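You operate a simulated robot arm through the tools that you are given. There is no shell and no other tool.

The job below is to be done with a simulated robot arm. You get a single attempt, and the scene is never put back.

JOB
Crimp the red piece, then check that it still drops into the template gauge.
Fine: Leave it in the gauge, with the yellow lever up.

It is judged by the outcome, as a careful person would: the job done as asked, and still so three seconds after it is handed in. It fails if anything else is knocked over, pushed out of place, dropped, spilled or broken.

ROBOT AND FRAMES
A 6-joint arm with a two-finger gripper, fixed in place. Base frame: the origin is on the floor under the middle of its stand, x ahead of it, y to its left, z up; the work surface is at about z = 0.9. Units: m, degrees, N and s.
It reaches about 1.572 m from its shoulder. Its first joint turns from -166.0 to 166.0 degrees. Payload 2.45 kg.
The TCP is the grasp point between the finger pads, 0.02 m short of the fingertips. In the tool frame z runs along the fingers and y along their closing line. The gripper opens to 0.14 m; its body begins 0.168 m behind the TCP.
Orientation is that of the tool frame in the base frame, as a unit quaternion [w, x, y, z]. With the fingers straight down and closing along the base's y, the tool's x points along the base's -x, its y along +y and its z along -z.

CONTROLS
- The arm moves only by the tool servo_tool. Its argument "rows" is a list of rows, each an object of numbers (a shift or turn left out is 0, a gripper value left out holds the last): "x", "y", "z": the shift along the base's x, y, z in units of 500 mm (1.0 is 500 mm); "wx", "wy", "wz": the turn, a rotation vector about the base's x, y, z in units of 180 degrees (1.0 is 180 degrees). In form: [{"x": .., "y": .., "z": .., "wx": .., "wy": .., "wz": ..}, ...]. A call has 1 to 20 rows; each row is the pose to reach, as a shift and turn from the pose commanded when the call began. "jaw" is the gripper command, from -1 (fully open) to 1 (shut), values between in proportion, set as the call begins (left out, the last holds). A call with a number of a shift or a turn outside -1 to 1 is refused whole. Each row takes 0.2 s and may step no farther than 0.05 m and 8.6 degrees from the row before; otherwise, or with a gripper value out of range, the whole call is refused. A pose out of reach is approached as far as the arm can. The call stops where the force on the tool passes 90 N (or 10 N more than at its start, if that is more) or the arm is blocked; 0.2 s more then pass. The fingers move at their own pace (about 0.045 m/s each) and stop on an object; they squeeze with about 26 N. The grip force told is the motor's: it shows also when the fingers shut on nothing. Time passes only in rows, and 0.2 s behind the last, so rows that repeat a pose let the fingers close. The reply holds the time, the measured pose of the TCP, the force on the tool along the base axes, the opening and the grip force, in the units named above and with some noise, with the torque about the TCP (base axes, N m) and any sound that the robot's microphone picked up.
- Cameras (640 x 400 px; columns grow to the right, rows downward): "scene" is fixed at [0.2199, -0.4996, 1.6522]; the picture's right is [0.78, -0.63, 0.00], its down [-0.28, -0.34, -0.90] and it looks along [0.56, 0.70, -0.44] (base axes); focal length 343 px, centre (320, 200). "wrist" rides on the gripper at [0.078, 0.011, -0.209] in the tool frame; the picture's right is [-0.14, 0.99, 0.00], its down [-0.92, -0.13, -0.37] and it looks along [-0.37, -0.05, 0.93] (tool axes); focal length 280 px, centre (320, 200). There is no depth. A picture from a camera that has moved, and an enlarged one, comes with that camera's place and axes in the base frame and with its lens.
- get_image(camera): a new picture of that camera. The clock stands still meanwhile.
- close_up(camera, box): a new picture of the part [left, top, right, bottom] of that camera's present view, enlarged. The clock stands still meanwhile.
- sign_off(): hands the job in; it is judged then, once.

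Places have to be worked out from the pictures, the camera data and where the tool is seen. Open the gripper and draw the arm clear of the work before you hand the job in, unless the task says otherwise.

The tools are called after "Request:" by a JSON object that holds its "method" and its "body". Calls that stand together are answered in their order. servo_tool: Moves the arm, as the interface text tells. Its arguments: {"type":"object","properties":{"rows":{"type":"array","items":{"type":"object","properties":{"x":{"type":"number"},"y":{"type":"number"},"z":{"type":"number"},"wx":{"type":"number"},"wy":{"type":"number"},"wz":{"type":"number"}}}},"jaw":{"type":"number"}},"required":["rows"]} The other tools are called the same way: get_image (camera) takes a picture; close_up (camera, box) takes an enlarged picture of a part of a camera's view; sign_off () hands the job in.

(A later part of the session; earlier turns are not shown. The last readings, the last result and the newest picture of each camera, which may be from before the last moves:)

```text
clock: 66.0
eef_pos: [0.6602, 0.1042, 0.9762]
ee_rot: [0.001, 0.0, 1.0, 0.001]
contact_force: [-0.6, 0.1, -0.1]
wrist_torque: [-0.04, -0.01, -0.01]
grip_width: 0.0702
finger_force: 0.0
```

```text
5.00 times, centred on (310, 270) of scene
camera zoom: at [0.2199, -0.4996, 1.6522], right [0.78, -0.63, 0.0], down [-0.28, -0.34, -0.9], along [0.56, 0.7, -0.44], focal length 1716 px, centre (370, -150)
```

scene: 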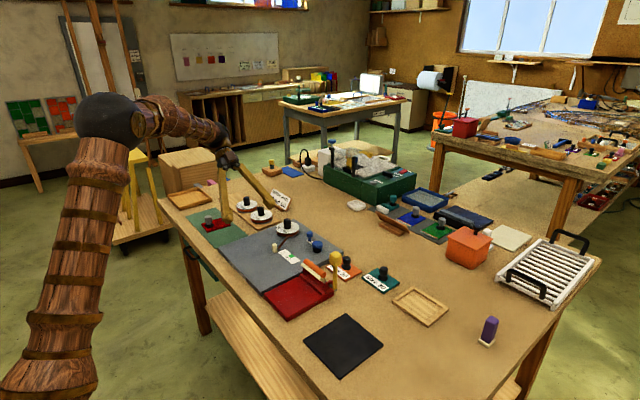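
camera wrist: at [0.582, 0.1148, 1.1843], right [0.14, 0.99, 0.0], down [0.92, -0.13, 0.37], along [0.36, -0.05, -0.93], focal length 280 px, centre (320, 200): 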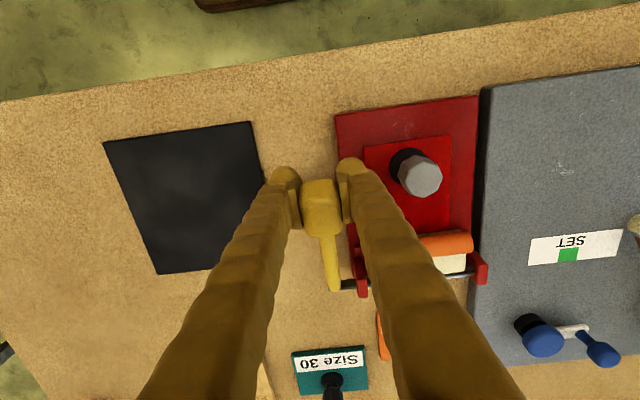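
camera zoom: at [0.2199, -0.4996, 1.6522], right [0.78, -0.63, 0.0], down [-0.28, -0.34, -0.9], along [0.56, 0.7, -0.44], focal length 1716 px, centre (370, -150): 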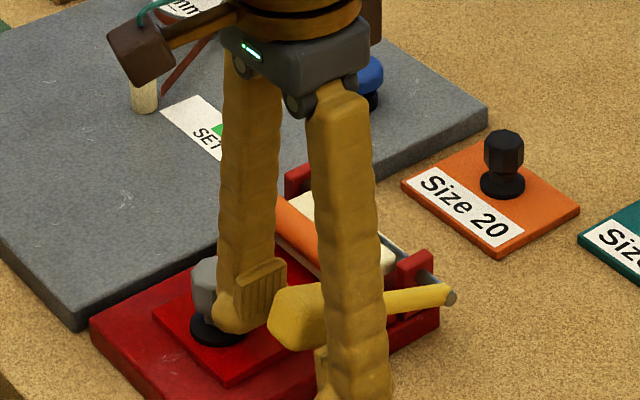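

The lever stays put (no spring-back). The +y finger is close to the piece's knob, so I rise straight up without opening any further.

Request:
{"method": "servo_tool", "body": {"rows": [{"z": 0.03}, {"z": 0.09}, {"z": 0.17}, {"z": 0.25}, {"z": 0.33}, {"z": 0.38}, {"z": 0.38}]}}

Request:
{"method": "get_image", "body": {"camera": "wrist"}}

Request:
{"method": "close_up", "body": {"camera": "scene", "box": [260, 230, 360, 310]}}

```text
clock: 67.6
eef_pos: [0.6598, 0.1031, 1.1651]
ee_rot: [0.0, 0.0, 1.0, 0.0]
contact_force: [-0.7, 0.2, 0.0]
wrist_torque: [-0.01, 0.03, 0.04]
grip_width: 0.0699
finger_force: 0.0
```

```text
taken
camera wrist: at [0.5813, 0.1126, 1.3754], right [0.14, 0.99, 0.0], down [0.92, -0.13, 0.37], along [0.37, -0.05, -0.93], focal length 280 px, centre (320, 200)
```

wrist: 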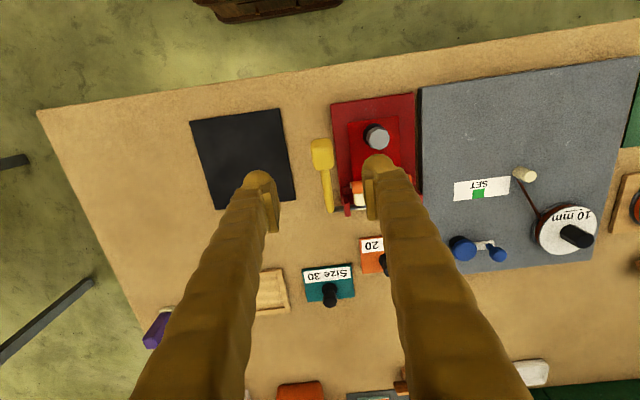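

```text
5.00 times, centred on (310, 270) of scene
camera zoom: at [0.2199, -0.4996, 1.6522], right [0.78, -0.63, 0.0], down [-0.28, -0.34, -0.9], along [0.56, 0.7, -0.44], focal length 1716 px, centre (370, -150)
```

zoom: 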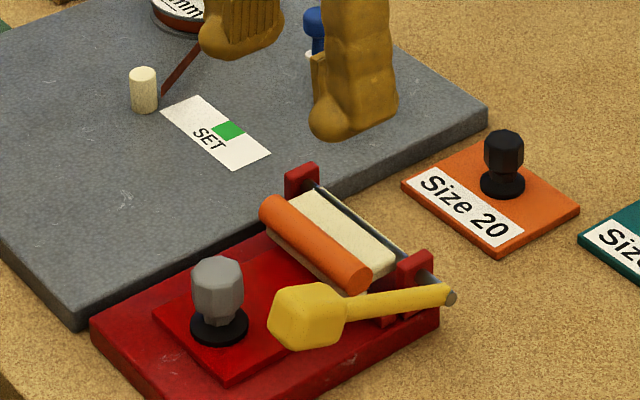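

Lever now rests at about 69°, piece undisturbed, orange rod swung down toward the fence side. I'll close the fingers and bring the fingertips over the lever knob at (0.660, 0.106), just above it.

Request:
{"method": "servo_tool", "body": {"rows": [{"y": 0.002}, {"y": 0.006}, {"y": 0.006}, {"y": 0.006}, {"y": 0.006, "z": -0.06}, {"y": 0.006, "z": -0.12}, {"y": 0.006, "z": -0.18}, {"y": 0.006, "z": -0.23}, {"y": 0.006, "z": -0.25}, {"y": 0.006, "z": -0.25}], "jaw": 1}}

Request:
{"method": "close_up", "body": {"camera": "scene", "box": [260, 220, 360, 310]}}

Request:
{"method": "close_up", "body": {"camera": "wrist", "box": [240, 110, 460, 280]}}

```text
clock: 69.8
eef_pos: [0.6599, 0.1067, 1.0413]
ee_rot: [0.0, -0.001, 1.0, 0.0]
contact_force: [0.0, -1.5, -0.2]
wrist_torque: [0.0, -0.04, 0.02]
grip_width: 0.0
finger_force: 26.6
```

```text
4.44 times, centred on (310, 265) of scene
camera zoom: at [0.2199, -0.4996, 1.6522], right [0.78, -0.63, 0.0], down [-0.28, -0.34, -0.9], along [0.56, 0.7, -0.44], focal length 1525 px, centre (364, -89)
```

zoom: 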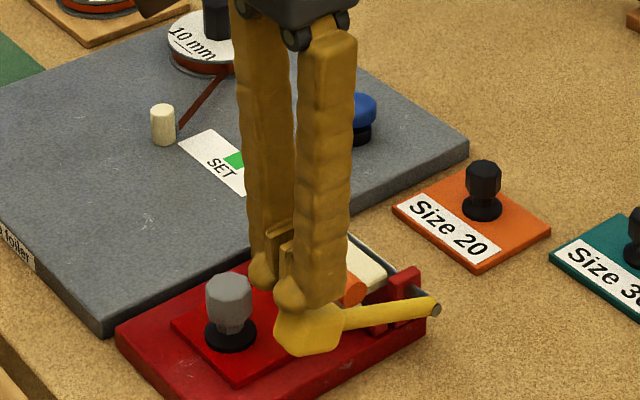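

```text
2.35 times, centred on (350, 195) of wrist
camera zoom: at [0.5808, 0.1171, 1.2503], right [0.14, 0.99, 0.0], down [0.92, -0.13, 0.37], along [0.37, -0.05, -0.93], focal length 660 px, centre (249, 212)
```

zoom: 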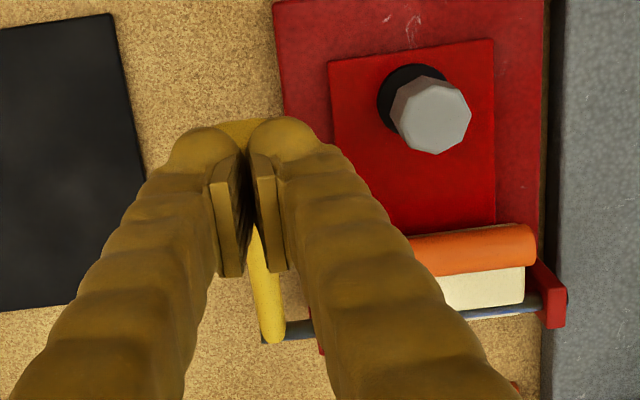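

Closed fingertips are right over the lever knob. Pressing down in small steps.

Request:
{"method": "servo_tool", "body": {"rows": [{"z": -0.008}, {"z": -0.016}, {"z": -0.02}, {"z": -0.024}]}}

Request:
{"method": "servo_tool", "body": {"rows": [{"z": -0.006}, {"z": -0.012}, {"z": -0.016}]}}

```text
clock: 70.8
eef_pos: [0.6596, 0.1081, 1.0289]
ee_rot: [0.0, 0.0, 1.0, 0.0]
contact_force: [0.5, 0.0, 0.0]
wrist_torque: [0.02, 0.0, -0.03]
grip_width: 0.0003
finger_force: 29.5
```

```text
clock: 71.5
eef_pos: [0.6606, 0.108, 1.027]
ee_rot: [0.002, -0.001, 1.0, 0.001]
contact_force: [-8.5, -2.8, 31.9]
wrist_torque: [-0.09, 0.41, -0.03]
grip_width: 0.0059
finger_force: 29.2
stopped in row 3: the force on the tool passed its limit at 98 N (the readings are from after the stop); the commanded pose is now the measured one
```

The lever is rigid at this angle (98 N with no further travel), so it's already at its bottom — the blade is likely down on the piece. I'll back off upward and inspect the blade/foil.

Request:
{"method": "servo_tool", "body": {"rows": [{"z": 0.02}, {"z": 0.06}, {"z": 0.12}, {"z": 0.2}, {"z": 0.28}, {"z": 0.28}]}}

Request:
{"method": "close_up", "body": {"camera": "scene", "box": [270, 250, 350, 310]}}

Request:
{"method": "close_up", "body": {"camera": "wrist", "box": [300, 100, 440, 240]}}

```text
clock: 73.0
eef_pos: [0.6588, 0.1071, 1.1643]
ee_rot: [0.001, 0.001, 1.0, 0.0]
contact_force: [-0.4, 0.0, 0.1]
wrist_torque: [-0.01, -0.01, 0.0]
grip_width: 0.0
finger_force: 29.7
```

```text
6.67 times, centred on (310, 280) of scene
camera zoom: at [0.2199, -0.4996, 1.6522], right [0.78, -0.63, 0.0], down [-0.28, -0.34, -0.9], along [0.56, 0.7, -0.44], focal length 2288 px, centre (387, -333)
```

zoom: 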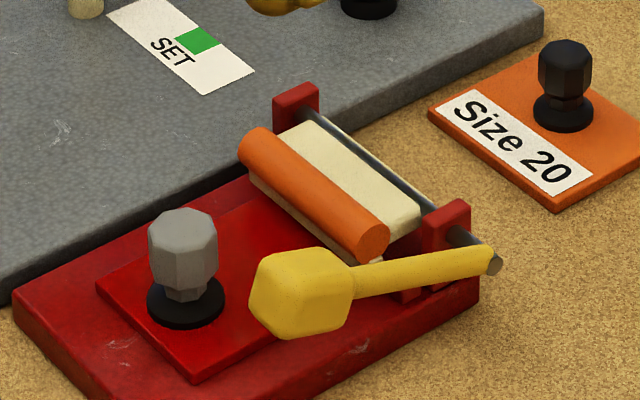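

```text
2.86 times, centred on (370, 170) of wrist
camera zoom: at [0.5802, 0.1166, 1.3743], right [0.14, 0.99, 0.0], down [0.92, -0.13, 0.37], along [0.37, -0.05, -0.93], focal length 801 px, centre (177, 286)
```

zoom: 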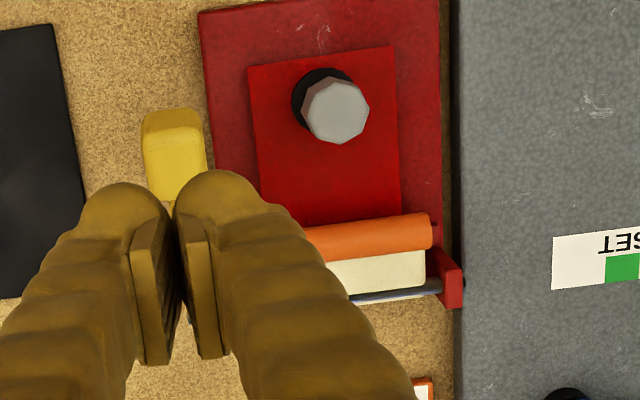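

From above, the cream blade seems to be down at the piece's foil edge. I'll take the side view again from +y to verify the contact.

Request:
{"method": "servo_tool", "body": {"rows": [{"z": 0.06, "y": 0.04, "wz": -0.042}, {"z": 0.12, "y": 0.1, "wz": -0.084}, {"z": 0.18, "y": 0.16, "wz": -0.126}, {"z": 0.2, "y": 0.23, "wz": -0.168}, {"z": 0.2, "y": 0.3, "wz": -0.21}, {"z": 0.2, "y": 0.37, "wz": -0.252}, {"z": 0.2, "y": 0.44, "wz": -0.294, "x": 0.02}, {"z": 0.2, "y": 0.51, "wz": -0.336, "x": 0.04}, {"z": 0.2, "y": 0.58, "wz": -0.378, "x": 0.06}, {"z": 0.2, "y": 0.65, "wz": -0.42, "x": 0.08}, {"z": 0.2, "y": 0.7, "wz": -0.46, "x": 0.08}, {"z": 0.2, "y": 0.72, "wz": -0.5, "x": 0.08}, {"z": 0.2, "y": 0.72, "wz": -0.5, "x": 0.08}], "jaw": -1}}

Request:
{"method": "servo_tool", "body": {"rows": [{"z": -0.02, "wx": -0.045}, {"z": -0.06, "wx": -0.09}, {"z": -0.12, "wx": -0.135}, {"z": -0.18, "wx": -0.18}, {"z": -0.24, "wx": -0.225}, {"z": -0.3, "wx": -0.27}, {"z": -0.35, "wx": -0.29}, {"z": -0.38, "wx": -0.29}]}}

Request:
{"method": "get_image", "body": {"camera": "wrist"}}

```text
clock: 75.8
eef_pos: [0.7003, 0.4684, 1.2661]
ee_rot: [0.002, 0.708, 0.706, 0.0]
contact_force: [-0.3, 0.1, 0.1]
wrist_torque: [-0.01, 0.01, 0.01]
grip_width: 0.1402
finger_force: 0.0
```

```text
clock: 77.5
eef_pos: [0.6996, 0.4681, 1.0777]
ee_rot: [0.313, 0.634, 0.634, -0.312]
contact_force: [0.3, -1.1, 0.6]
wrist_torque: [0.04, 0.0, -0.02]
grip_width: 0.14
finger_force: 0.1
```

```text
taken
camera wrist: at [0.7102, 0.68, 1.1433], right [0.99, -0.08, 0.11], down [-0.13, -0.27, 0.95], along [-0.05, -0.96, -0.28], focal length 280 px, centre (320, 200)
```

wrist: 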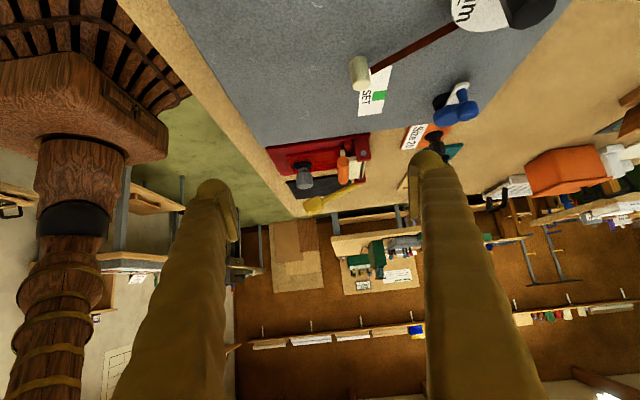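

Request:
{"method": "close_up", "body": {"camera": "wrist", "box": [265, 125, 385, 220]}}

Request:
{"method": "close_up", "body": {"camera": "wrist", "box": [320, 130, 375, 190]}}

```text
4.21 times, centred on (325, 172) of wrist
camera zoom: at [0.7102, 0.68, 1.1433], right [0.99, -0.08, 0.11], down [-0.13, -0.27, 0.95], along [-0.05, -0.96, -0.28], focal length 1181 px, centre (299, 316)
```

zoom: 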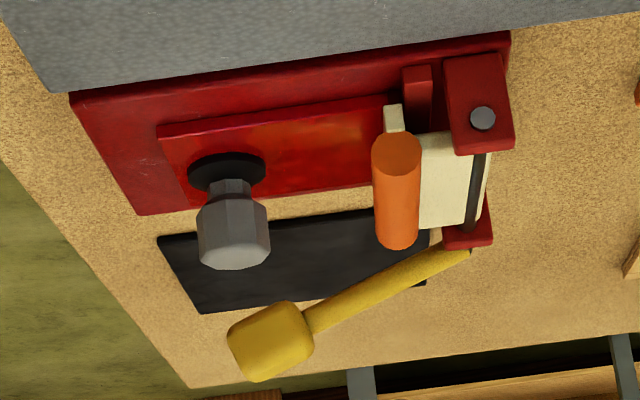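

```text
6.67 times, centred on (348, 160) of wrist
camera zoom: at [0.7102, 0.68, 1.1433], right [0.99, -0.08, 0.11], down [-0.13, -0.27, 0.95], along [-0.05, -0.96, -0.28], focal length 1869 px, centre (137, 467)
```

zoom: 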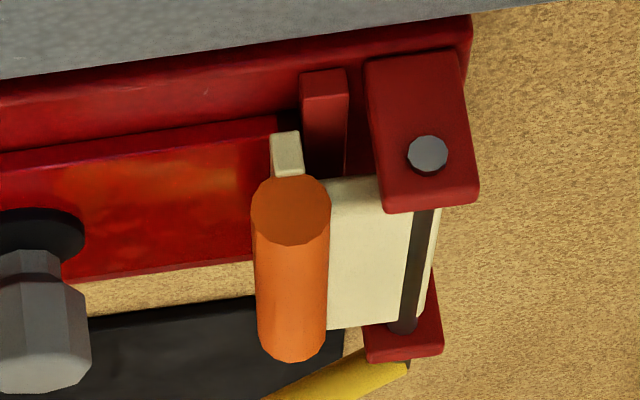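

The side view shows the blade vertical and down on the foil-side edge of the piece, with the lever at ~69° — its lower stop. Now I'll return upright, go above the lever knob, and grip it to bring it back up.

Request:
{"method": "servo_tool", "body": {"rows": [{"z": 0.05, "wx": 0.045}, {"z": 0.11, "wx": 0.09}, {"z": 0.17, "wx": 0.135}, {"z": 0.23, "wx": 0.18}, {"z": 0.28, "wx": 0.225}, {"z": 0.32, "wx": 0.26}, {"z": 0.34, "wx": 0.29}, {"z": 0.34, "wx": 0.29}]}}

Request:
{"method": "servo_tool", "body": {"rows": [{"y": -0.05, "wz": 0.042}, {"x": -0.01, "y": -0.11, "wz": 0.084}, {"x": -0.02, "y": -0.17, "wz": 0.126}, {"x": -0.03, "y": -0.23, "wz": 0.168}, {"x": -0.04, "y": -0.3, "wz": 0.21}, {"x": -0.05, "y": -0.37, "wz": 0.252}, {"x": -0.06, "y": -0.44, "wz": 0.294}, {"x": -0.065, "y": -0.51, "wz": 0.336}, {"x": -0.07, "y": -0.58, "wz": 0.378}, {"x": -0.073, "y": -0.65, "wz": 0.42}, {"x": -0.073, "y": -0.7, "wz": 0.46}, {"x": -0.073, "y": -0.727, "wz": 0.5, "z": -0.03}, {"x": -0.073, "y": -0.727, "wz": 0.5, "z": -0.08}, {"x": -0.073, "y": -0.727, "wz": 0.5, "z": -0.1}, {"x": -0.073, "y": -0.727, "wz": 0.5, "z": -0.1}], "jaw": 0.0}}

Request:
{"method": "get_image", "body": {"camera": "wrist"}}

```text
clock: 79.3
eef_pos: [0.7008, 0.4672, 1.2447]
ee_rot: [0.002, 0.707, 0.707, 0.0]
contact_force: [-0.5, 0.9, -0.2]
wrist_torque: [0.03, -0.02, 0.0]
grip_width: 0.1403
finger_force: 0.0
```

```text
clock: 82.5
eef_pos: [0.6631, 0.1033, 1.1931]
ee_rot: [0.002, 0.0, 1.0, 0.001]
contact_force: [0.0, -0.1, 0.9]
wrist_torque: [-0.01, 0.02, -0.03]
grip_width: 0.0703
finger_force: 0.0
```

```text
taken
camera wrist: at [0.5844, 0.1138, 1.4038], right [0.14, 0.99, 0.0], down [0.92, -0.13, 0.37], along [0.37, -0.05, -0.93], focal length 280 px, centre (320, 200)
```

wrist: 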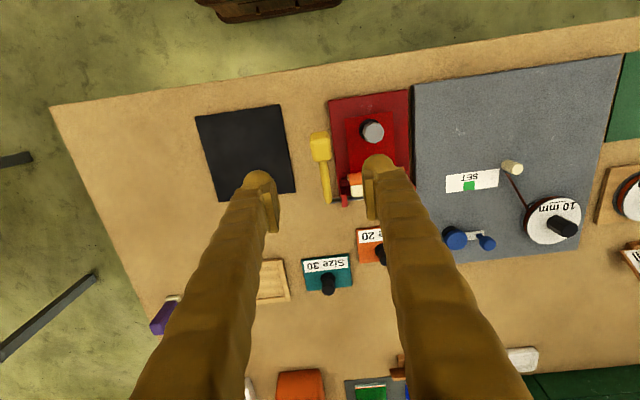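

Over the lever knob. Descending with 7 cm opening to knob height.

Request:
{"method": "servo_tool", "body": {"rows": [{"z": -0.08, "y": 0.001}, {"z": -0.16, "y": 0.001}, {"z": -0.23, "y": 0.001}, {"z": -0.3, "y": 0.001}, {"z": -0.35, "y": 0.001}, {"z": -0.385, "y": 0.001}, {"z": -0.4, "y": 0.001}, {"z": -0.4, "y": 0.001}]}}

Request:
{"method": "servo_tool", "body": {"rows": [{}, {}, {}], "jaw": 0.39}}

Request:
{"method": "close_up", "body": {"camera": "wrist", "box": [250, 120, 430, 260]}}

Request:
{"method": "close_up", "body": {"camera": "scene", "box": [260, 220, 360, 310]}}

```text
clock: 84.3
eef_pos: [0.6627, 0.1058, 0.9948]
ee_rot: [0.001, 0.0, 1.0, 0.001]
contact_force: [0.0, -0.3, 0.5]
wrist_torque: [-0.01, 0.02, -0.04]
grip_width: 0.0698
finger_force: 0.0
```

```text
clock: 85.2
eef_pos: [0.6624, 0.1047, 0.9958]
ee_rot: [0.001, 0.0, 1.0, 0.0]
contact_force: [-0.7, 0.1, 0.1]
wrist_torque: [0.02, -0.01, 0.03]
grip_width: 0.0429
finger_force: 0.0
```

```text
2.86 times, centred on (340, 190) of wrist
camera zoom: at [0.5847, 0.1148, 1.2047], right [0.14, 0.99, 0.0], down [0.92, -0.13, 0.37], along [0.37, -0.05, -0.93], focal length 801 px, centre (263, 229)
```

zoom: 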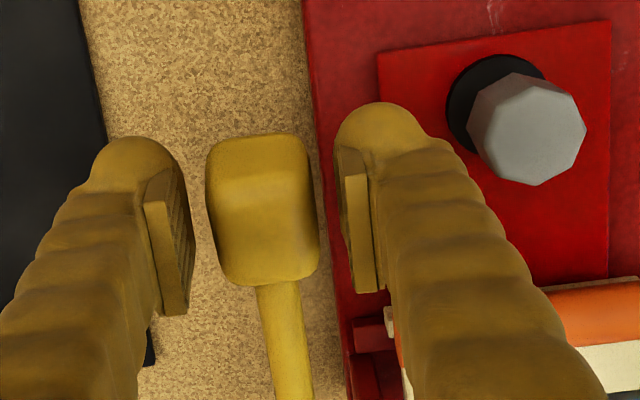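

```text
4.44 times, centred on (310, 265) of scene
camera zoom: at [0.2199, -0.4996, 1.6522], right [0.78, -0.63, 0.0], down [-0.28, -0.34, -0.9], along [0.56, 0.7, -0.44], focal length 1525 px, centre (364, -89)
```

zoom: 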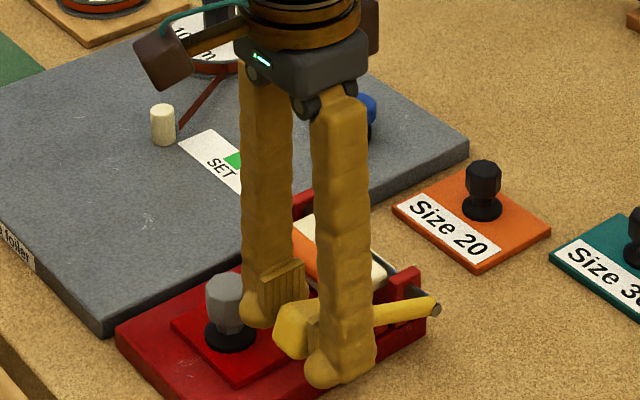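

Knob is roughly centred (about 0.7 mm to −y). Adjusting and closing on it.

Request:
{"method": "servo_tool", "body": {"rows": [{"y": -0.0014}, {"y": -0.0014}, {"y": -0.0014}, {"y": -0.0014}, {"y": -0.0014}], "jaw": 1}}

```text
clock: 86.3
eef_pos: [0.6636, 0.1052, 0.9955]
ee_rot: [0.002, 0.0, 1.0, 0.001]
contact_force: [2.6, 27.5, -1.7]
wrist_torque: [0.31, -0.02, 0.05]
grip_width: 0.0288
finger_force: 44.9
```

Side load +27 N; I shift +0.8 mm in y to relieve it.

Request:
{"method": "servo_tool", "body": {"rows": [{"y": 0.0008}, {"y": 0.0016}, {"y": 0.0016}]}}

```text
clock: 87.2
eef_pos: [0.6634, 0.1046, 0.9956]
ee_rot: [0.002, 0.0, 1.0, 0.0]
contact_force: [5.0, 17.8, -6.1]
wrist_torque: [0.14, 0.18, 0.02]
grip_width: 0.0287
finger_force: 44.9
```

Request:
{"method": "servo_tool", "body": {"rows": [{"y": 0.0012}, {"y": 0.0024}, {"y": 0.0024}]}}

```text
clock: 88.0
eef_pos: [0.662, 0.1058, 0.9951]
ee_rot: [0.001, -0.001, 1.0, 0.0]
contact_force: [17.5, -18.9, -11.0]
wrist_torque: [-0.22, 0.25, 0.06]
grip_width: 0.0288
finger_force: 44.6
```

Loads are within the grip's stick range; I back y off 0.5 mm and begin the upward arc, first to 45°.

Request:
{"method": "servo_tool", "body": {"rows": [{"y": -0.001, "x": 0.0058, "z": 0.0132}, {"y": -0.001, "x": 0.015, "z": 0.031}, {"y": -0.001, "x": 0.0258, "z": 0.048}, {"y": -0.001, "x": 0.038, "z": 0.0638}, {"y": -0.001, "x": 0.0516, "z": 0.0786}]}}

Request:
{"method": "close_up", "body": {"camera": "scene", "box": [260, 210, 360, 300]}}

```text
clock: 89.2
eef_pos: [0.6871, 0.1047, 1.0346]
ee_rot: [0.002, -0.001, 1.0, 0.001]
contact_force: [-11.9, -18.2, -8.2]
wrist_torque: [-0.13, 1.41, 0.01]
grip_width: 0.0289
finger_force: 44.9
```

```text
4.44 times, centred on (310, 255) of scene
camera zoom: at [0.2199, -0.4996, 1.6522], right [0.78, -0.63, 0.0], down [-0.28, -0.34, -0.9], along [0.56, 0.7, -0.44], focal length 1525 px, centre (364, -44)
```

zoom: 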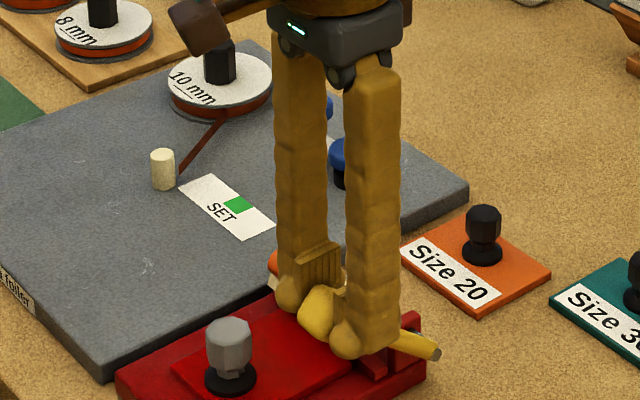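

Lever is following upward. Continuing the arc to upright, with a slight y relief.

Request:
{"method": "servo_tool", "body": {"rows": [{"x": 0.0148, "y": -0.0008, "z": 0.0136}, {"x": 0.0306, "y": -0.0008, "z": 0.0258}, {"x": 0.0476, "y": -0.0008, "z": 0.0366}, {"x": 0.0654, "y": -0.0008, "z": 0.0458}, {"x": 0.084, "y": -0.0008, "z": 0.0536}, {"x": 0.103, "y": -0.0008, "z": 0.0596}, {"x": 0.1226, "y": -0.0008, "z": 0.064}, {"x": 0.1426, "y": -0.0008, "z": 0.0666}]}}

Request:
{"method": "servo_tool", "body": {"rows": [{"x": 0.01, "z": 0.0006}, {"x": 0.018, "z": 0.0008}, {"x": 0.018, "z": 0.0008}]}}

Request:
{"method": "close_up", "body": {"camera": "scene", "box": [270, 210, 390, 310]}}

```text
clock: 91.0
eef_pos: [0.7597, 0.1058, 1.067]
ee_rot: [0.002, 0.0, 1.0, 0.001]
contact_force: [-13.3, -12.3, 4.9]
wrist_torque: [-0.13, 1.38, 0.09]
grip_width: 0.029
finger_force: 45.1
```

```text
clock: 91.8
eef_pos: [0.7692, 0.1046, 1.0685]
ee_rot: [0.002, 0.0, 1.0, 0.0]
contact_force: [-12.1, -29.0, -0.6]
wrist_torque: [-0.28, 1.3, 0.15]
grip_width: 0.029
finger_force: 45.3
```

```text
4.00 times, centred on (330, 260) of scene
camera zoom: at [0.2199, -0.4996, 1.6522], right [0.78, -0.63, 0.0], down [-0.28, -0.34, -0.9], along [0.56, 0.7, -0.44], focal length 1373 px, centre (280, -40)
```

zoom: 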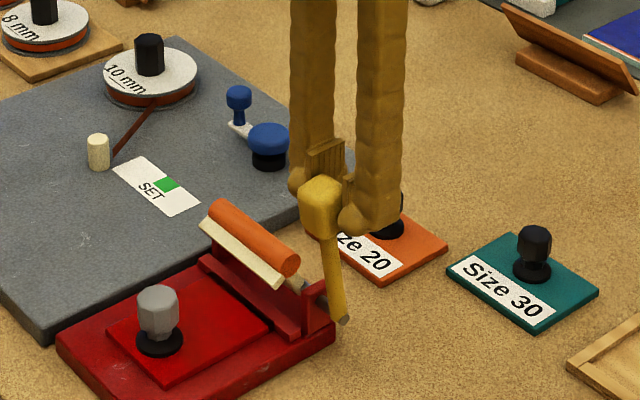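

Almost upright. Nudging a bit further toward the upper stop, relieving y.

Request:
{"method": "servo_tool", "body": {"rows": [{"x": 0.006, "y": -0.001}, {"x": 0.01, "y": -0.0015}, {"x": 0.01, "y": -0.0015}]}}

Request:
{"method": "close_up", "body": {"camera": "scene", "box": [270, 210, 390, 310]}}

```text
clock: 92.5
eef_pos: [0.7734, 0.1058, 1.0673]
ee_rot: [0.003, 0.001, 1.0, 0.001]
contact_force: [-11.7, -2.8, 0.2]
wrist_torque: [-0.03, 1.31, -0.02]
grip_width: 0.029
finger_force: 45.6
```

```text
4.00 times, centred on (330, 260) of scene
camera zoom: at [0.2199, -0.4996, 1.6522], right [0.78, -0.63, 0.0], down [-0.28, -0.34, -0.9], along [0.56, 0.7, -0.44], focal length 1373 px, centre (280, -40)
```

zoom: 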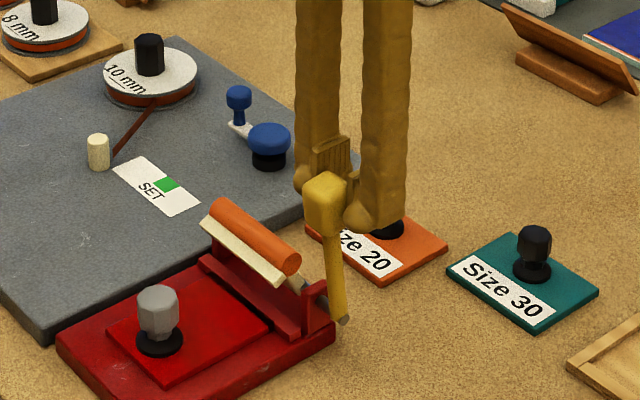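

Still leaning ~5° compared with the starting picture. Pushing on about 10 mm more toward the stop.

Request:
{"method": "servo_tool", "body": {"rows": [{"x": 0.008}, {"x": 0.014}, {"x": 0.018}]}}

Request:
{"method": "close_up", "body": {"camera": "scene", "box": [270, 210, 390, 310]}}

```text
clock: 93.3
eef_pos: [0.7841, 0.1058, 1.0678]
ee_rot: [0.002, 0.0, 1.0, 0.001]
contact_force: [-12.7, 6.0, 2.2]
wrist_torque: [0.07, 1.41, -0.04]
grip_width: 0.0292
finger_force: 44.9
```

```text
4.00 times, centred on (330, 260) of scene
camera zoom: at [0.2199, -0.4996, 1.6522], right [0.78, -0.63, 0.0], down [-0.28, -0.34, -0.9], along [0.56, 0.7, -0.44], focal length 1373 px, centre (280, -40)
```

zoom: 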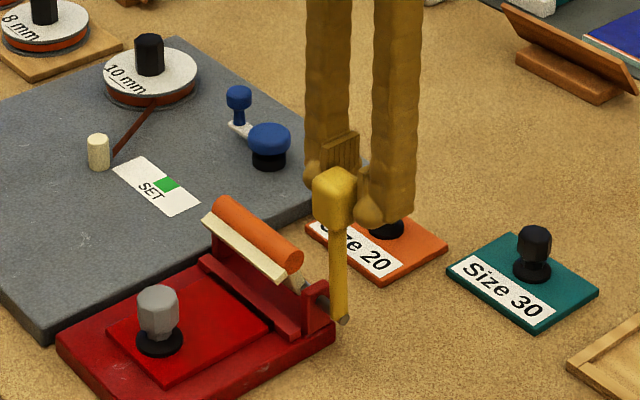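

Within ~2° of the original upright. One more small push to the stop.

Request:
{"method": "servo_tool", "body": {"rows": [{"x": 0.005}, {"x": 0.01}, {"x": 0.01}]}}

Request:
{"method": "close_up", "body": {"camera": "scene", "box": [280, 200, 400, 300]}}

```text
clock: 94.2
eef_pos: [0.7875, 0.1051, 1.0672]
ee_rot: [0.0, 0.0, 1.0, 0.001]
contact_force: [-11.5, 22.6, -6.1]
wrist_torque: [0.23, 1.25, -0.17]
grip_width: 0.029
finger_force: 44.4
```

```text
4.00 times, centred on (340, 250) of scene
camera zoom: at [0.2199, -0.4996, 1.6522], right [0.78, -0.63, 0.0], down [-0.28, -0.34, -0.9], along [0.56, 0.7, -0.44], focal length 1373 px, centre (240, 0)
```

zoom: 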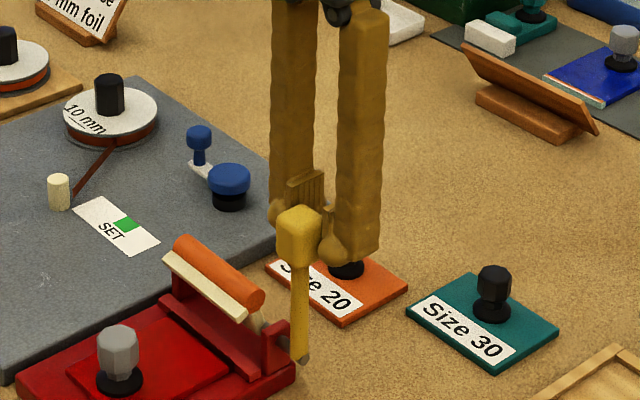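

The lever matches its starting upright pose. Opening the jaws and rising straight off it.

Request:
{"method": "servo_tool", "body": {"rows": [{}, {}, {}, {}], "jaw": 0.0}}

Request:
{"method": "servo_tool", "body": {"rows": [{"z": 0.04}, {"z": 0.1}, {"z": 0.18}, {"z": 0.26}, {"z": 0.32}, {"z": 0.36}, {"z": 0.36}]}}

Request:
{"method": "get_image", "body": {"camera": "wrist"}}

Request:
{"method": "close_up", "body": {"camera": "scene", "box": [260, 230, 360, 310]}}

```text
clock: 95.2
eef_pos: [0.7878, 0.105, 1.0677]
ee_rot: [0.002, 0.0, 1.0, 0.001]
contact_force: [-0.1, 0.3, 0.9]
wrist_torque: [0.01, -0.02, -0.04]
grip_width: 0.0697
finger_force: 0.1
```

```text
clock: 96.8
eef_pos: [0.7885, 0.1032, 1.2494]
ee_rot: [0.002, 0.001, 1.0, 0.001]
contact_force: [-0.3, 0.1, 1.3]
wrist_torque: [-0.02, 0.03, 0.02]
grip_width: 0.0697
finger_force: 0.1
```

```text
taken
camera wrist: at [0.7105, 0.1131, 1.4583], right [0.14, 0.99, 0.0], down [0.92, -0.13, 0.37], along [0.37, -0.05, -0.93], focal length 280 px, centre (320, 200)
```

wrist: 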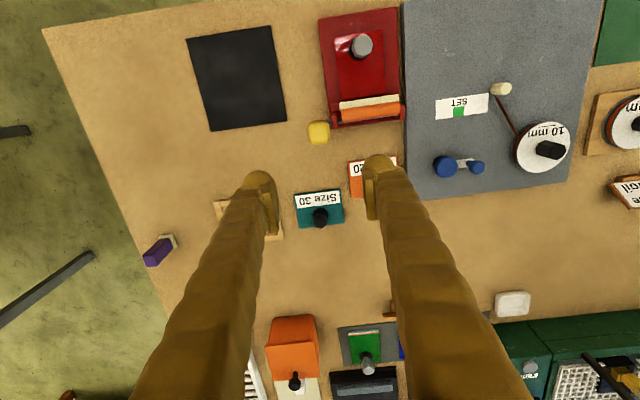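

```text
5.00 times, centred on (310, 270) of scene
camera zoom: at [0.2199, -0.4996, 1.6522], right [0.78, -0.63, 0.0], down [-0.28, -0.34, -0.9], along [0.56, 0.7, -0.44], focal length 1716 px, centre (370, -150)
```

zoom: 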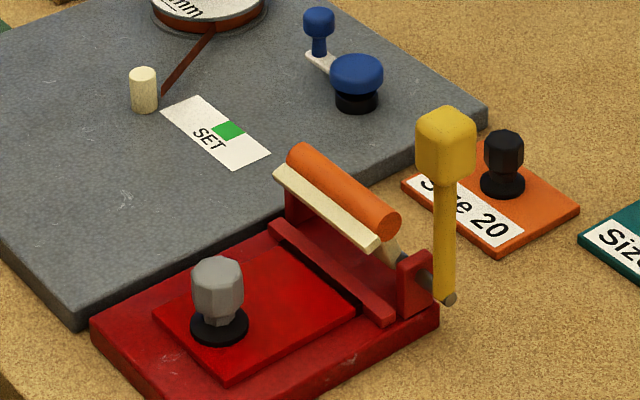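

Lever is upright again. Zooming on the foil edge to see whether it's crimped (the silver/black line seems gone).

Request:
{"method": "close_up", "body": {"camera": "scene", "box": [285, 265, 345, 310]}}

Request:
{"method": "close_up", "body": {"camera": "wrist", "box": [310, 10, 420, 140]}}

```text
8.89 times, centred on (315, 288) of scene
camera zoom: at [0.2199, -0.4996, 1.6522], right [0.78, -0.63, 0.0], down [-0.28, -0.34, -0.9], along [0.56, 0.7, -0.44], focal length 3050 px, centre (364, -578)
```

zoom: 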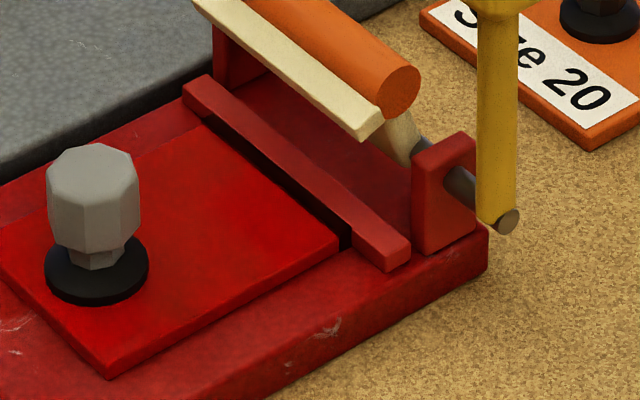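

```text
3.08 times, centred on (365, 75) of wrist
camera zoom: at [0.7105, 0.1131, 1.4583], right [0.14, 0.99, 0.0], down [0.92, -0.13, 0.37], along [0.37, -0.05, -0.93], focal length 863 px, centre (182, 585)
```

zoom: 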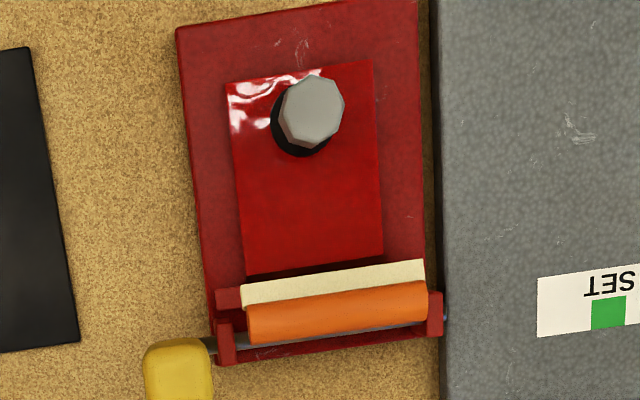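

The silver foil line has disappeared from the edge, consistent with a crimp. Next I'll position behind the piece for a precise look at it and its knob.

Request:
{"method": "servo_tool", "body": {"rows": [{"x": -0.06, "y": 0.03}, {"x": -0.13, "y": 0.06}, {"x": -0.2, "y": 0.1}, {"x": -0.27, "y": 0.13}, {"x": -0.33, "y": 0.15}, {"x": -0.38, "y": 0.167, "z": -0.04}, {"x": -0.4, "y": 0.167, "z": -0.1}, {"x": -0.4, "y": 0.167, "z": -0.17}, {"x": -0.4, "y": 0.167, "z": -0.23}, {"x": -0.4, "y": 0.167, "z": -0.26}, {"x": -0.4, "y": 0.167, "z": -0.26}], "jaw": -0.5}}

Request:
{"method": "get_image", "body": {"camera": "wrist"}}

Request:
{"method": "close_up", "body": {"camera": "wrist", "box": [275, 140, 375, 260]}}

```text
clock: 99.2
eef_pos: [0.5875, 0.1878, 1.1195]
ee_rot: [0.002, 0.0, 1.0, 0.001]
contact_force: [-0.7, 0.2, -0.5]
wrist_torque: [-0.01, 0.04, 0.02]
grip_width: 0.1051
finger_force: 0.0
```

```text
taken
camera wrist: at [0.5086, 0.1981, 1.3287], right [0.14, 0.99, 0.0], down [0.92, -0.13, 0.37], along [0.37, -0.05, -0.93], focal length 280 px, centre (320, 200)
```

wrist: 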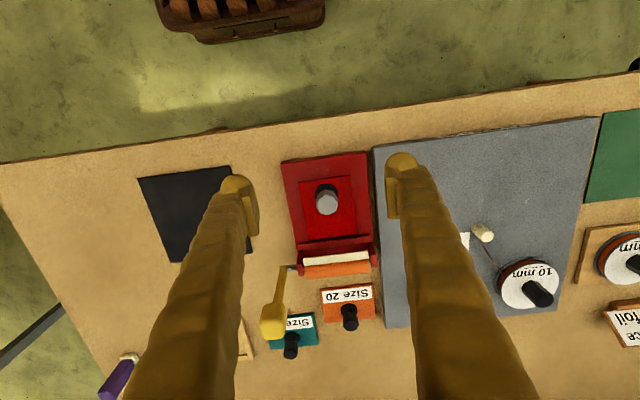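

```text
3.33 times, centred on (325, 200) of wrist
camera zoom: at [0.5086, 0.1981, 1.3287], right [0.14, 0.99, 0.0], down [0.92, -0.13, 0.37], along [0.37, -0.05, -0.93], focal length 935 px, centre (303, 200)
```

zoom: 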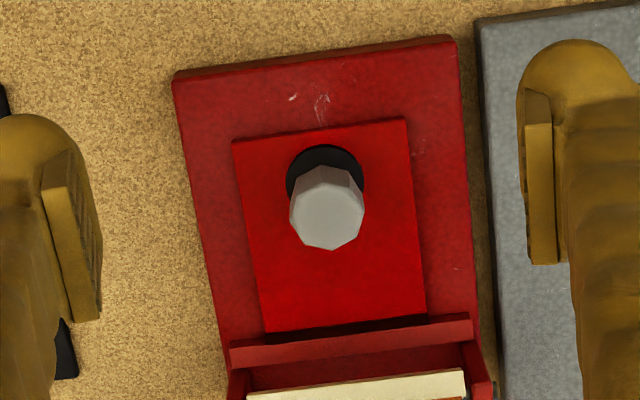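

Request:
{"method": "close_up", "body": {"camera": "wrist", "box": [295, 225, 365, 260]}}

Request:
{"method": "close_up", "body": {"camera": "wrist", "box": [290, 165, 370, 245]}}

```text
9.14 times, centred on (330, 242) of wrist
camera zoom: at [0.5086, 0.1981, 1.3287], right [0.14, 0.99, 0.0], down [0.92, -0.13, 0.37], along [0.37, -0.05, -0.93], focal length 2564 px, centre (229, -189)
```

zoom: 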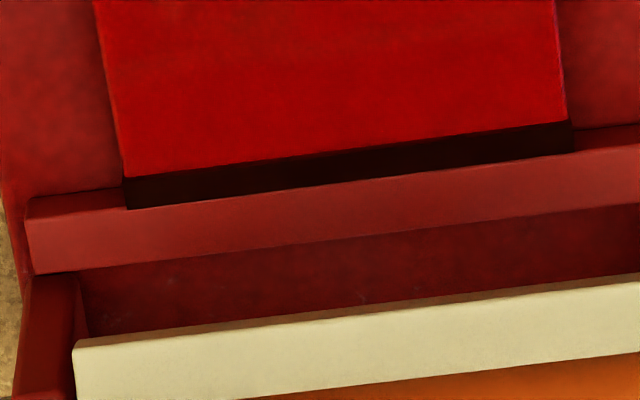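

```text
5.00 times, centred on (330, 205) of wrist
camera zoom: at [0.5086, 0.1981, 1.3287], right [0.14, 0.99, 0.0], down [0.92, -0.13, 0.37], along [0.37, -0.05, -0.93], focal length 1402 px, centre (270, 175)
```

zoom: 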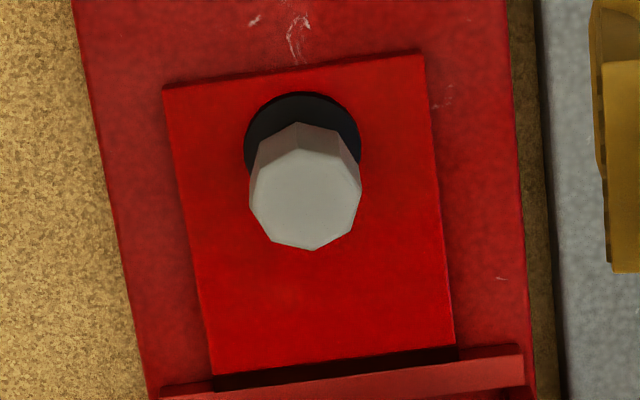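

The dark strip along that edge is exactly piece-wide — the foil folded over. Piece sits square (yaw ≈ 0), knob at about (0.661, 0.1875). I'll go above it with +22.5° yaw and descend to grasp.

Request:
{"method": "servo_tool", "body": {"rows": [{"x": 0.04, "wz": 0.03}, {"x": 0.09, "wz": 0.06}, {"x": 0.13, "wz": 0.09, "z": -0.04}, {"x": 0.147, "wz": 0.125, "z": -0.1}, {"x": 0.147, "wz": 0.125, "z": -0.17}, {"x": 0.147, "wz": 0.125, "z": -0.22}, {"x": 0.147, "wz": 0.125, "z": -0.25}, {"x": 0.147, "wz": 0.125, "z": -0.25}], "jaw": -0.14}}

Request:
{"method": "close_up", "body": {"camera": "wrist", "box": [240, 130, 400, 270]}}

```text
clock: 101.0
eef_pos: [0.6606, 0.1864, 0.993]
ee_rot: [0.001, -0.195, 0.981, 0.002]
contact_force: [1.4, -0.4, -0.6]
wrist_torque: [-0.02, -0.06, -0.02]
grip_width: 0.0797
finger_force: 0.0
```

```text
2.86 times, centred on (320, 200) of wrist
camera zoom: at [0.5841, 0.1662, 1.2035], right [-0.25, 0.97, 0.0], down [0.9, 0.23, 0.37], along [0.36, 0.09, -0.93], focal length 801 px, centre (320, 200)
```

zoom: 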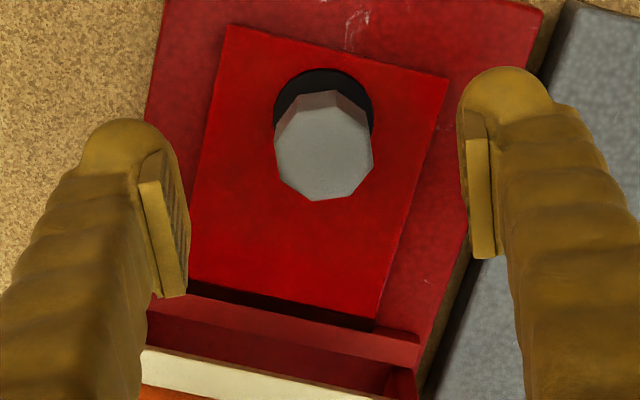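

Knob measured at (0.6605, 0.1869), matching the TCP. Descending and gripping.

Request:
{"method": "servo_tool", "body": {"rows": [{"z": -0.03}, {"z": -0.06}, {"z": -0.08}, {"z": -0.08}]}}

Request:
{"method": "servo_tool", "body": {"rows": [{}, {}, {}, {}, {}, {}], "jaw": 1}}

Request:
{"method": "close_up", "body": {"camera": "scene", "box": [260, 230, 360, 310]}}

```text
clock: 102.0
eef_pos: [0.662, 0.1876, 0.9533]
ee_rot: [0.002, -0.195, 0.981, 0.001]
contact_force: [1.0, -0.5, -0.2]
wrist_torque: [-0.01, 0.02, -0.01]
grip_width: 0.0799
finger_force: 0.0
```

```text
clock: 103.3
eef_pos: [0.6604, 0.1876, 0.9545]
ee_rot: [0.002, -0.195, 0.981, 0.001]
contact_force: [-0.9, 0.0, -0.6]
wrist_torque: [0.05, 0.06, -0.07]
grip_width: 0.028
finger_force: 24.8
```

```text
5.00 times, centred on (310, 270) of scene
camera zoom: at [0.2199, -0.4996, 1.6522], right [0.78, -0.63, 0.0], down [-0.28, -0.34, -0.9], along [0.56, 0.7, -0.44], focal length 1716 px, centre (370, -150)
```

zoom: 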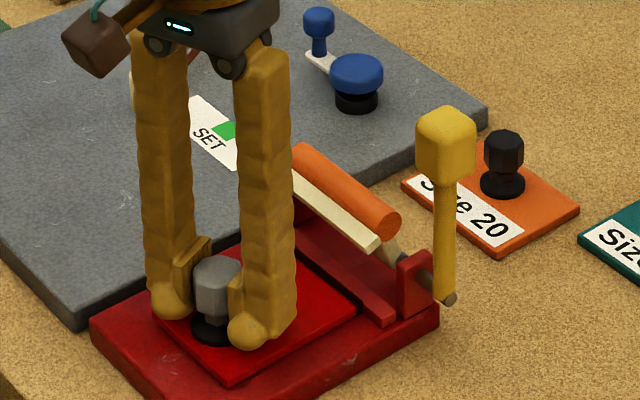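

Gripped. The blade overhangs the front edge, so I lift 2 mm, withdraw 4 cm toward −x, then rise.

Request:
{"method": "servo_tool", "body": {"rows": [{"z": 0.004}, {"z": 0.006, "x": -0.02}, {"z": 0.01, "x": -0.05}, {"z": 0.014, "x": -0.08}, {"z": 0.03, "x": -0.1}, {"z": 0.08, "x": -0.11}, {"z": 0.15, "x": -0.11}, {"z": 0.22, "x": -0.11}, {"z": 0.29, "x": -0.11}, {"z": 0.34, "x": -0.11}, {"z": 0.34, "x": -0.11}]}}

Request:
{"method": "get_image", "body": {"camera": "wrist"}}

Request:
{"method": "close_up", "body": {"camera": "wrist", "box": [270, 205, 370, 285]}}

Request:
{"method": "close_up", "body": {"camera": "scene", "box": [210, 180, 350, 300]}}

```text
clock: 105.8
eef_pos: [0.6062, 0.1882, 1.1238]
ee_rot: [0.002, -0.195, 0.981, 0.001]
contact_force: [0.3, 0.7, -2.3]
wrist_torque: [-0.02, 0.03, 0.02]
grip_width: 0.0277
finger_force: 25.4
```

```text
taken
camera wrist: at [0.5303, 0.1661, 1.3329], right [-0.25, 0.97, 0.0], down [0.9, 0.23, 0.37], along [0.36, 0.09, -0.93], focal length 280 px, centre (320, 200)
```

wrist: 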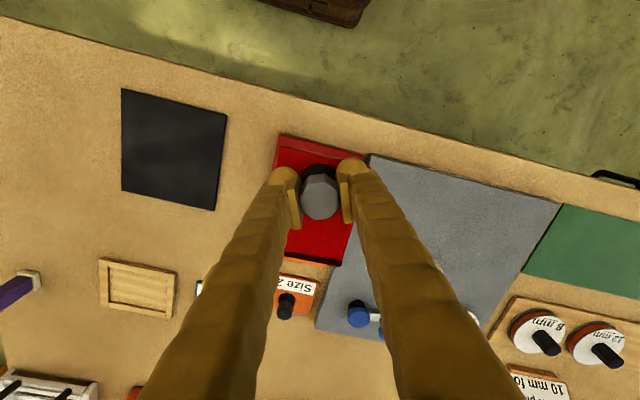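

```text
5.00 times, centred on (320, 245) of wrist
camera zoom: at [0.5303, 0.1661, 1.3329], right [-0.25, 0.97, 0.0], down [0.9, 0.23, 0.37], along [0.36, 0.09, -0.93], focal length 1402 px, centre (320, -25)
```

zoom: 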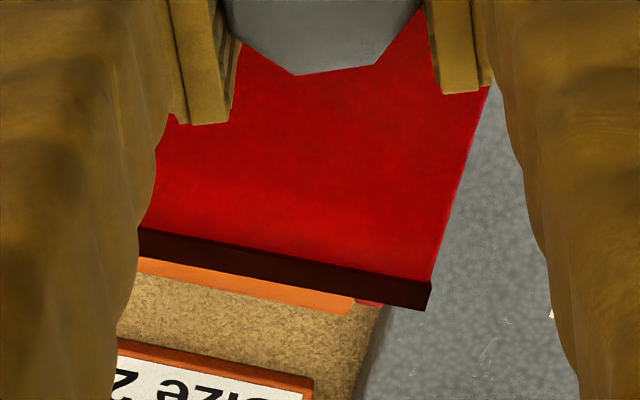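

```text
3.33 times, centred on (280, 240) of scene
camera zoom: at [0.2199, -0.4996, 1.6522], right [0.78, -0.63, 0.0], down [-0.28, -0.34, -0.9], along [0.56, 0.7, -0.44], focal length 1144 px, centre (453, 67)
```

zoom: 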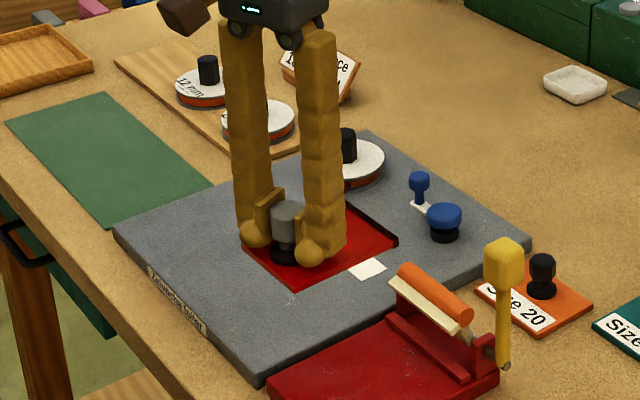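

The foil band is now folded flat over the edge — crimped. I'll raise to z≈1.21 (clear of the lever top at 1.083), turn −90° so the foil edge faces −y, and carry it over the gauge.

Request:
{"method": "servo_tool", "body": {"rows": [{"z": 0.06}, {"z": 0.12}, {"z": 0.172, "x": 0.02, "y": -0.015, "wz": -0.03}, {"z": 0.172, "x": 0.07, "y": -0.05, "wz": -0.07}, {"z": 0.172, "x": 0.13, "y": -0.09, "wz": -0.11}, {"z": 0.172, "x": 0.19, "y": -0.13, "wz": -0.15}, {"z": 0.172, "x": 0.25, "y": -0.17, "wz": -0.19}, {"z": 0.172, "x": 0.31, "y": -0.21, "wz": -0.23}, {"z": 0.172, "x": 0.37, "y": -0.25, "wz": -0.27}, {"z": 0.172, "x": 0.43, "y": -0.29, "wz": -0.31}, {"z": 0.172, "x": 0.49, "y": -0.33, "wz": -0.35}, {"z": 0.172, "x": 0.55, "y": -0.37, "wz": -0.39}, {"z": 0.172, "x": 0.61, "y": -0.41, "wz": -0.43}, {"z": 0.172, "x": 0.66, "y": -0.44, "wz": -0.47}, {"z": 0.172, "x": 0.69, "y": -0.46, "wz": -0.5}, {"z": 0.172, "x": 0.705, "y": -0.466, "wz": -0.505}, {"z": 0.172, "x": 0.705, "y": -0.466, "wz": -0.505}]}}

Request:
{"method": "get_image", "body": {"camera": "wrist"}}

Request:
{"method": "get_image", "body": {"camera": "scene"}}

```text
clock: 109.3
eef_pos: [0.9582, -0.0445, 1.2097]
ee_rot: [0.002, 0.563, 0.827, 0.0]
contact_force: [0.0, 0.6, -1.8]
wrist_torque: [0.01, 0.02, -0.01]
grip_width: 0.0278
finger_force: 24.8
```

```text
taken
camera wrist: at [0.9401, 0.0315, 1.4195], right [0.97, 0.24, 0.0], down [0.22, -0.9, 0.37], along [0.09, -0.36, -0.93], focal length 280 px, centre (320, 200)
```

wrist: 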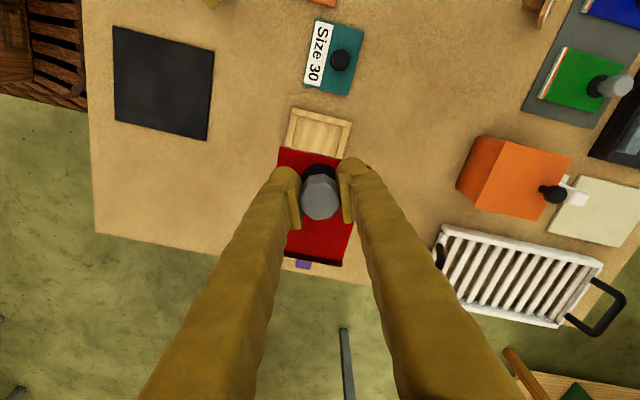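

```text
taken
```

scene: 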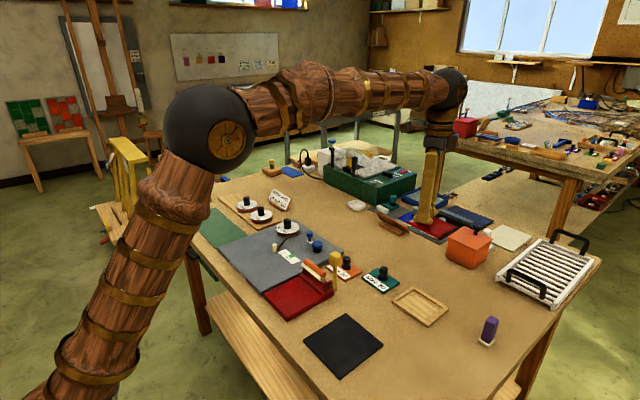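

Oriented. Lowering to ~5 cm above the gauge, then comparing the outlines.

Request:
{"method": "servo_tool", "body": {"rows": [{"z": -0.07}, {"z": -0.14}, {"z": -0.21}, {"z": -0.28}, {"z": -0.33}, {"z": -0.36}, {"z": -0.36}]}}

Request:
{"method": "get_image", "body": {"camera": "wrist"}}

Request:
{"method": "close_up", "body": {"camera": "wrist", "box": [240, 80, 400, 290]}}

Request:
{"method": "close_up", "body": {"camera": "scene", "box": [370, 240, 470, 340]}}

```text
clock: 111.0
eef_pos: [0.9594, -0.0456, 1.0298]
ee_rot: [0.003, 0.562, 0.827, 0.0]
contact_force: [-0.4, 0.9, -2.0]
wrist_torque: [0.06, 0.02, -0.01]
grip_width: 0.028
finger_force: 24.7
```

```text
taken
camera wrist: at [0.9416, 0.03, 1.2395], right [0.97, 0.24, 0.0], down [0.22, -0.9, 0.37], along [0.09, -0.36, -0.93], focal length 280 px, centre (320, 200)
```

wrist: 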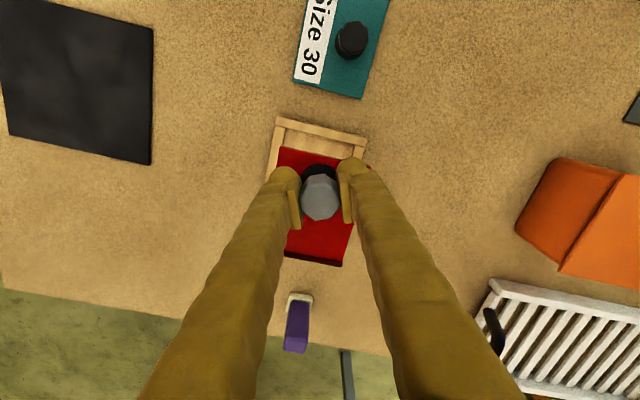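

```text
1.90 times, centred on (320, 185) of wrist
camera zoom: at [0.9416, 0.03, 1.2395], right [0.97, 0.24, 0.0], down [0.22, -0.9, 0.37], along [0.09, -0.36, -0.93], focal length 534 px, centre (320, 229)
```

zoom: 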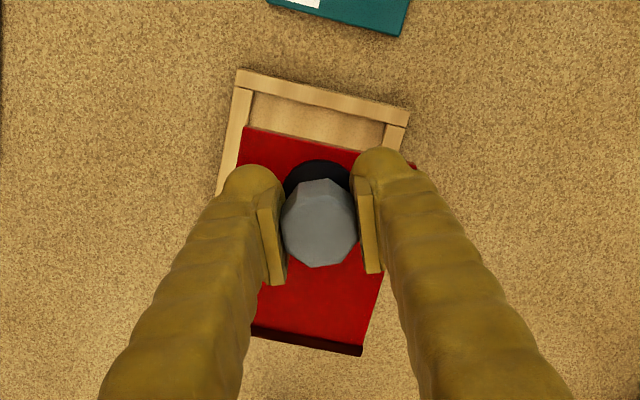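

```text
4.00 times, centred on (420, 290) of scene
camera zoom: at [0.2199, -0.4996, 1.6522], right [0.78, -0.63, 0.0], down [-0.28, -0.34, -0.9], along [0.56, 0.7, -0.44], focal length 1373 px, centre (-80, -160)
```

zoom: 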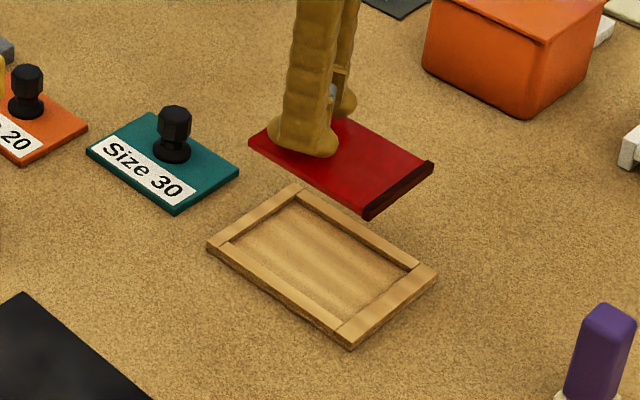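

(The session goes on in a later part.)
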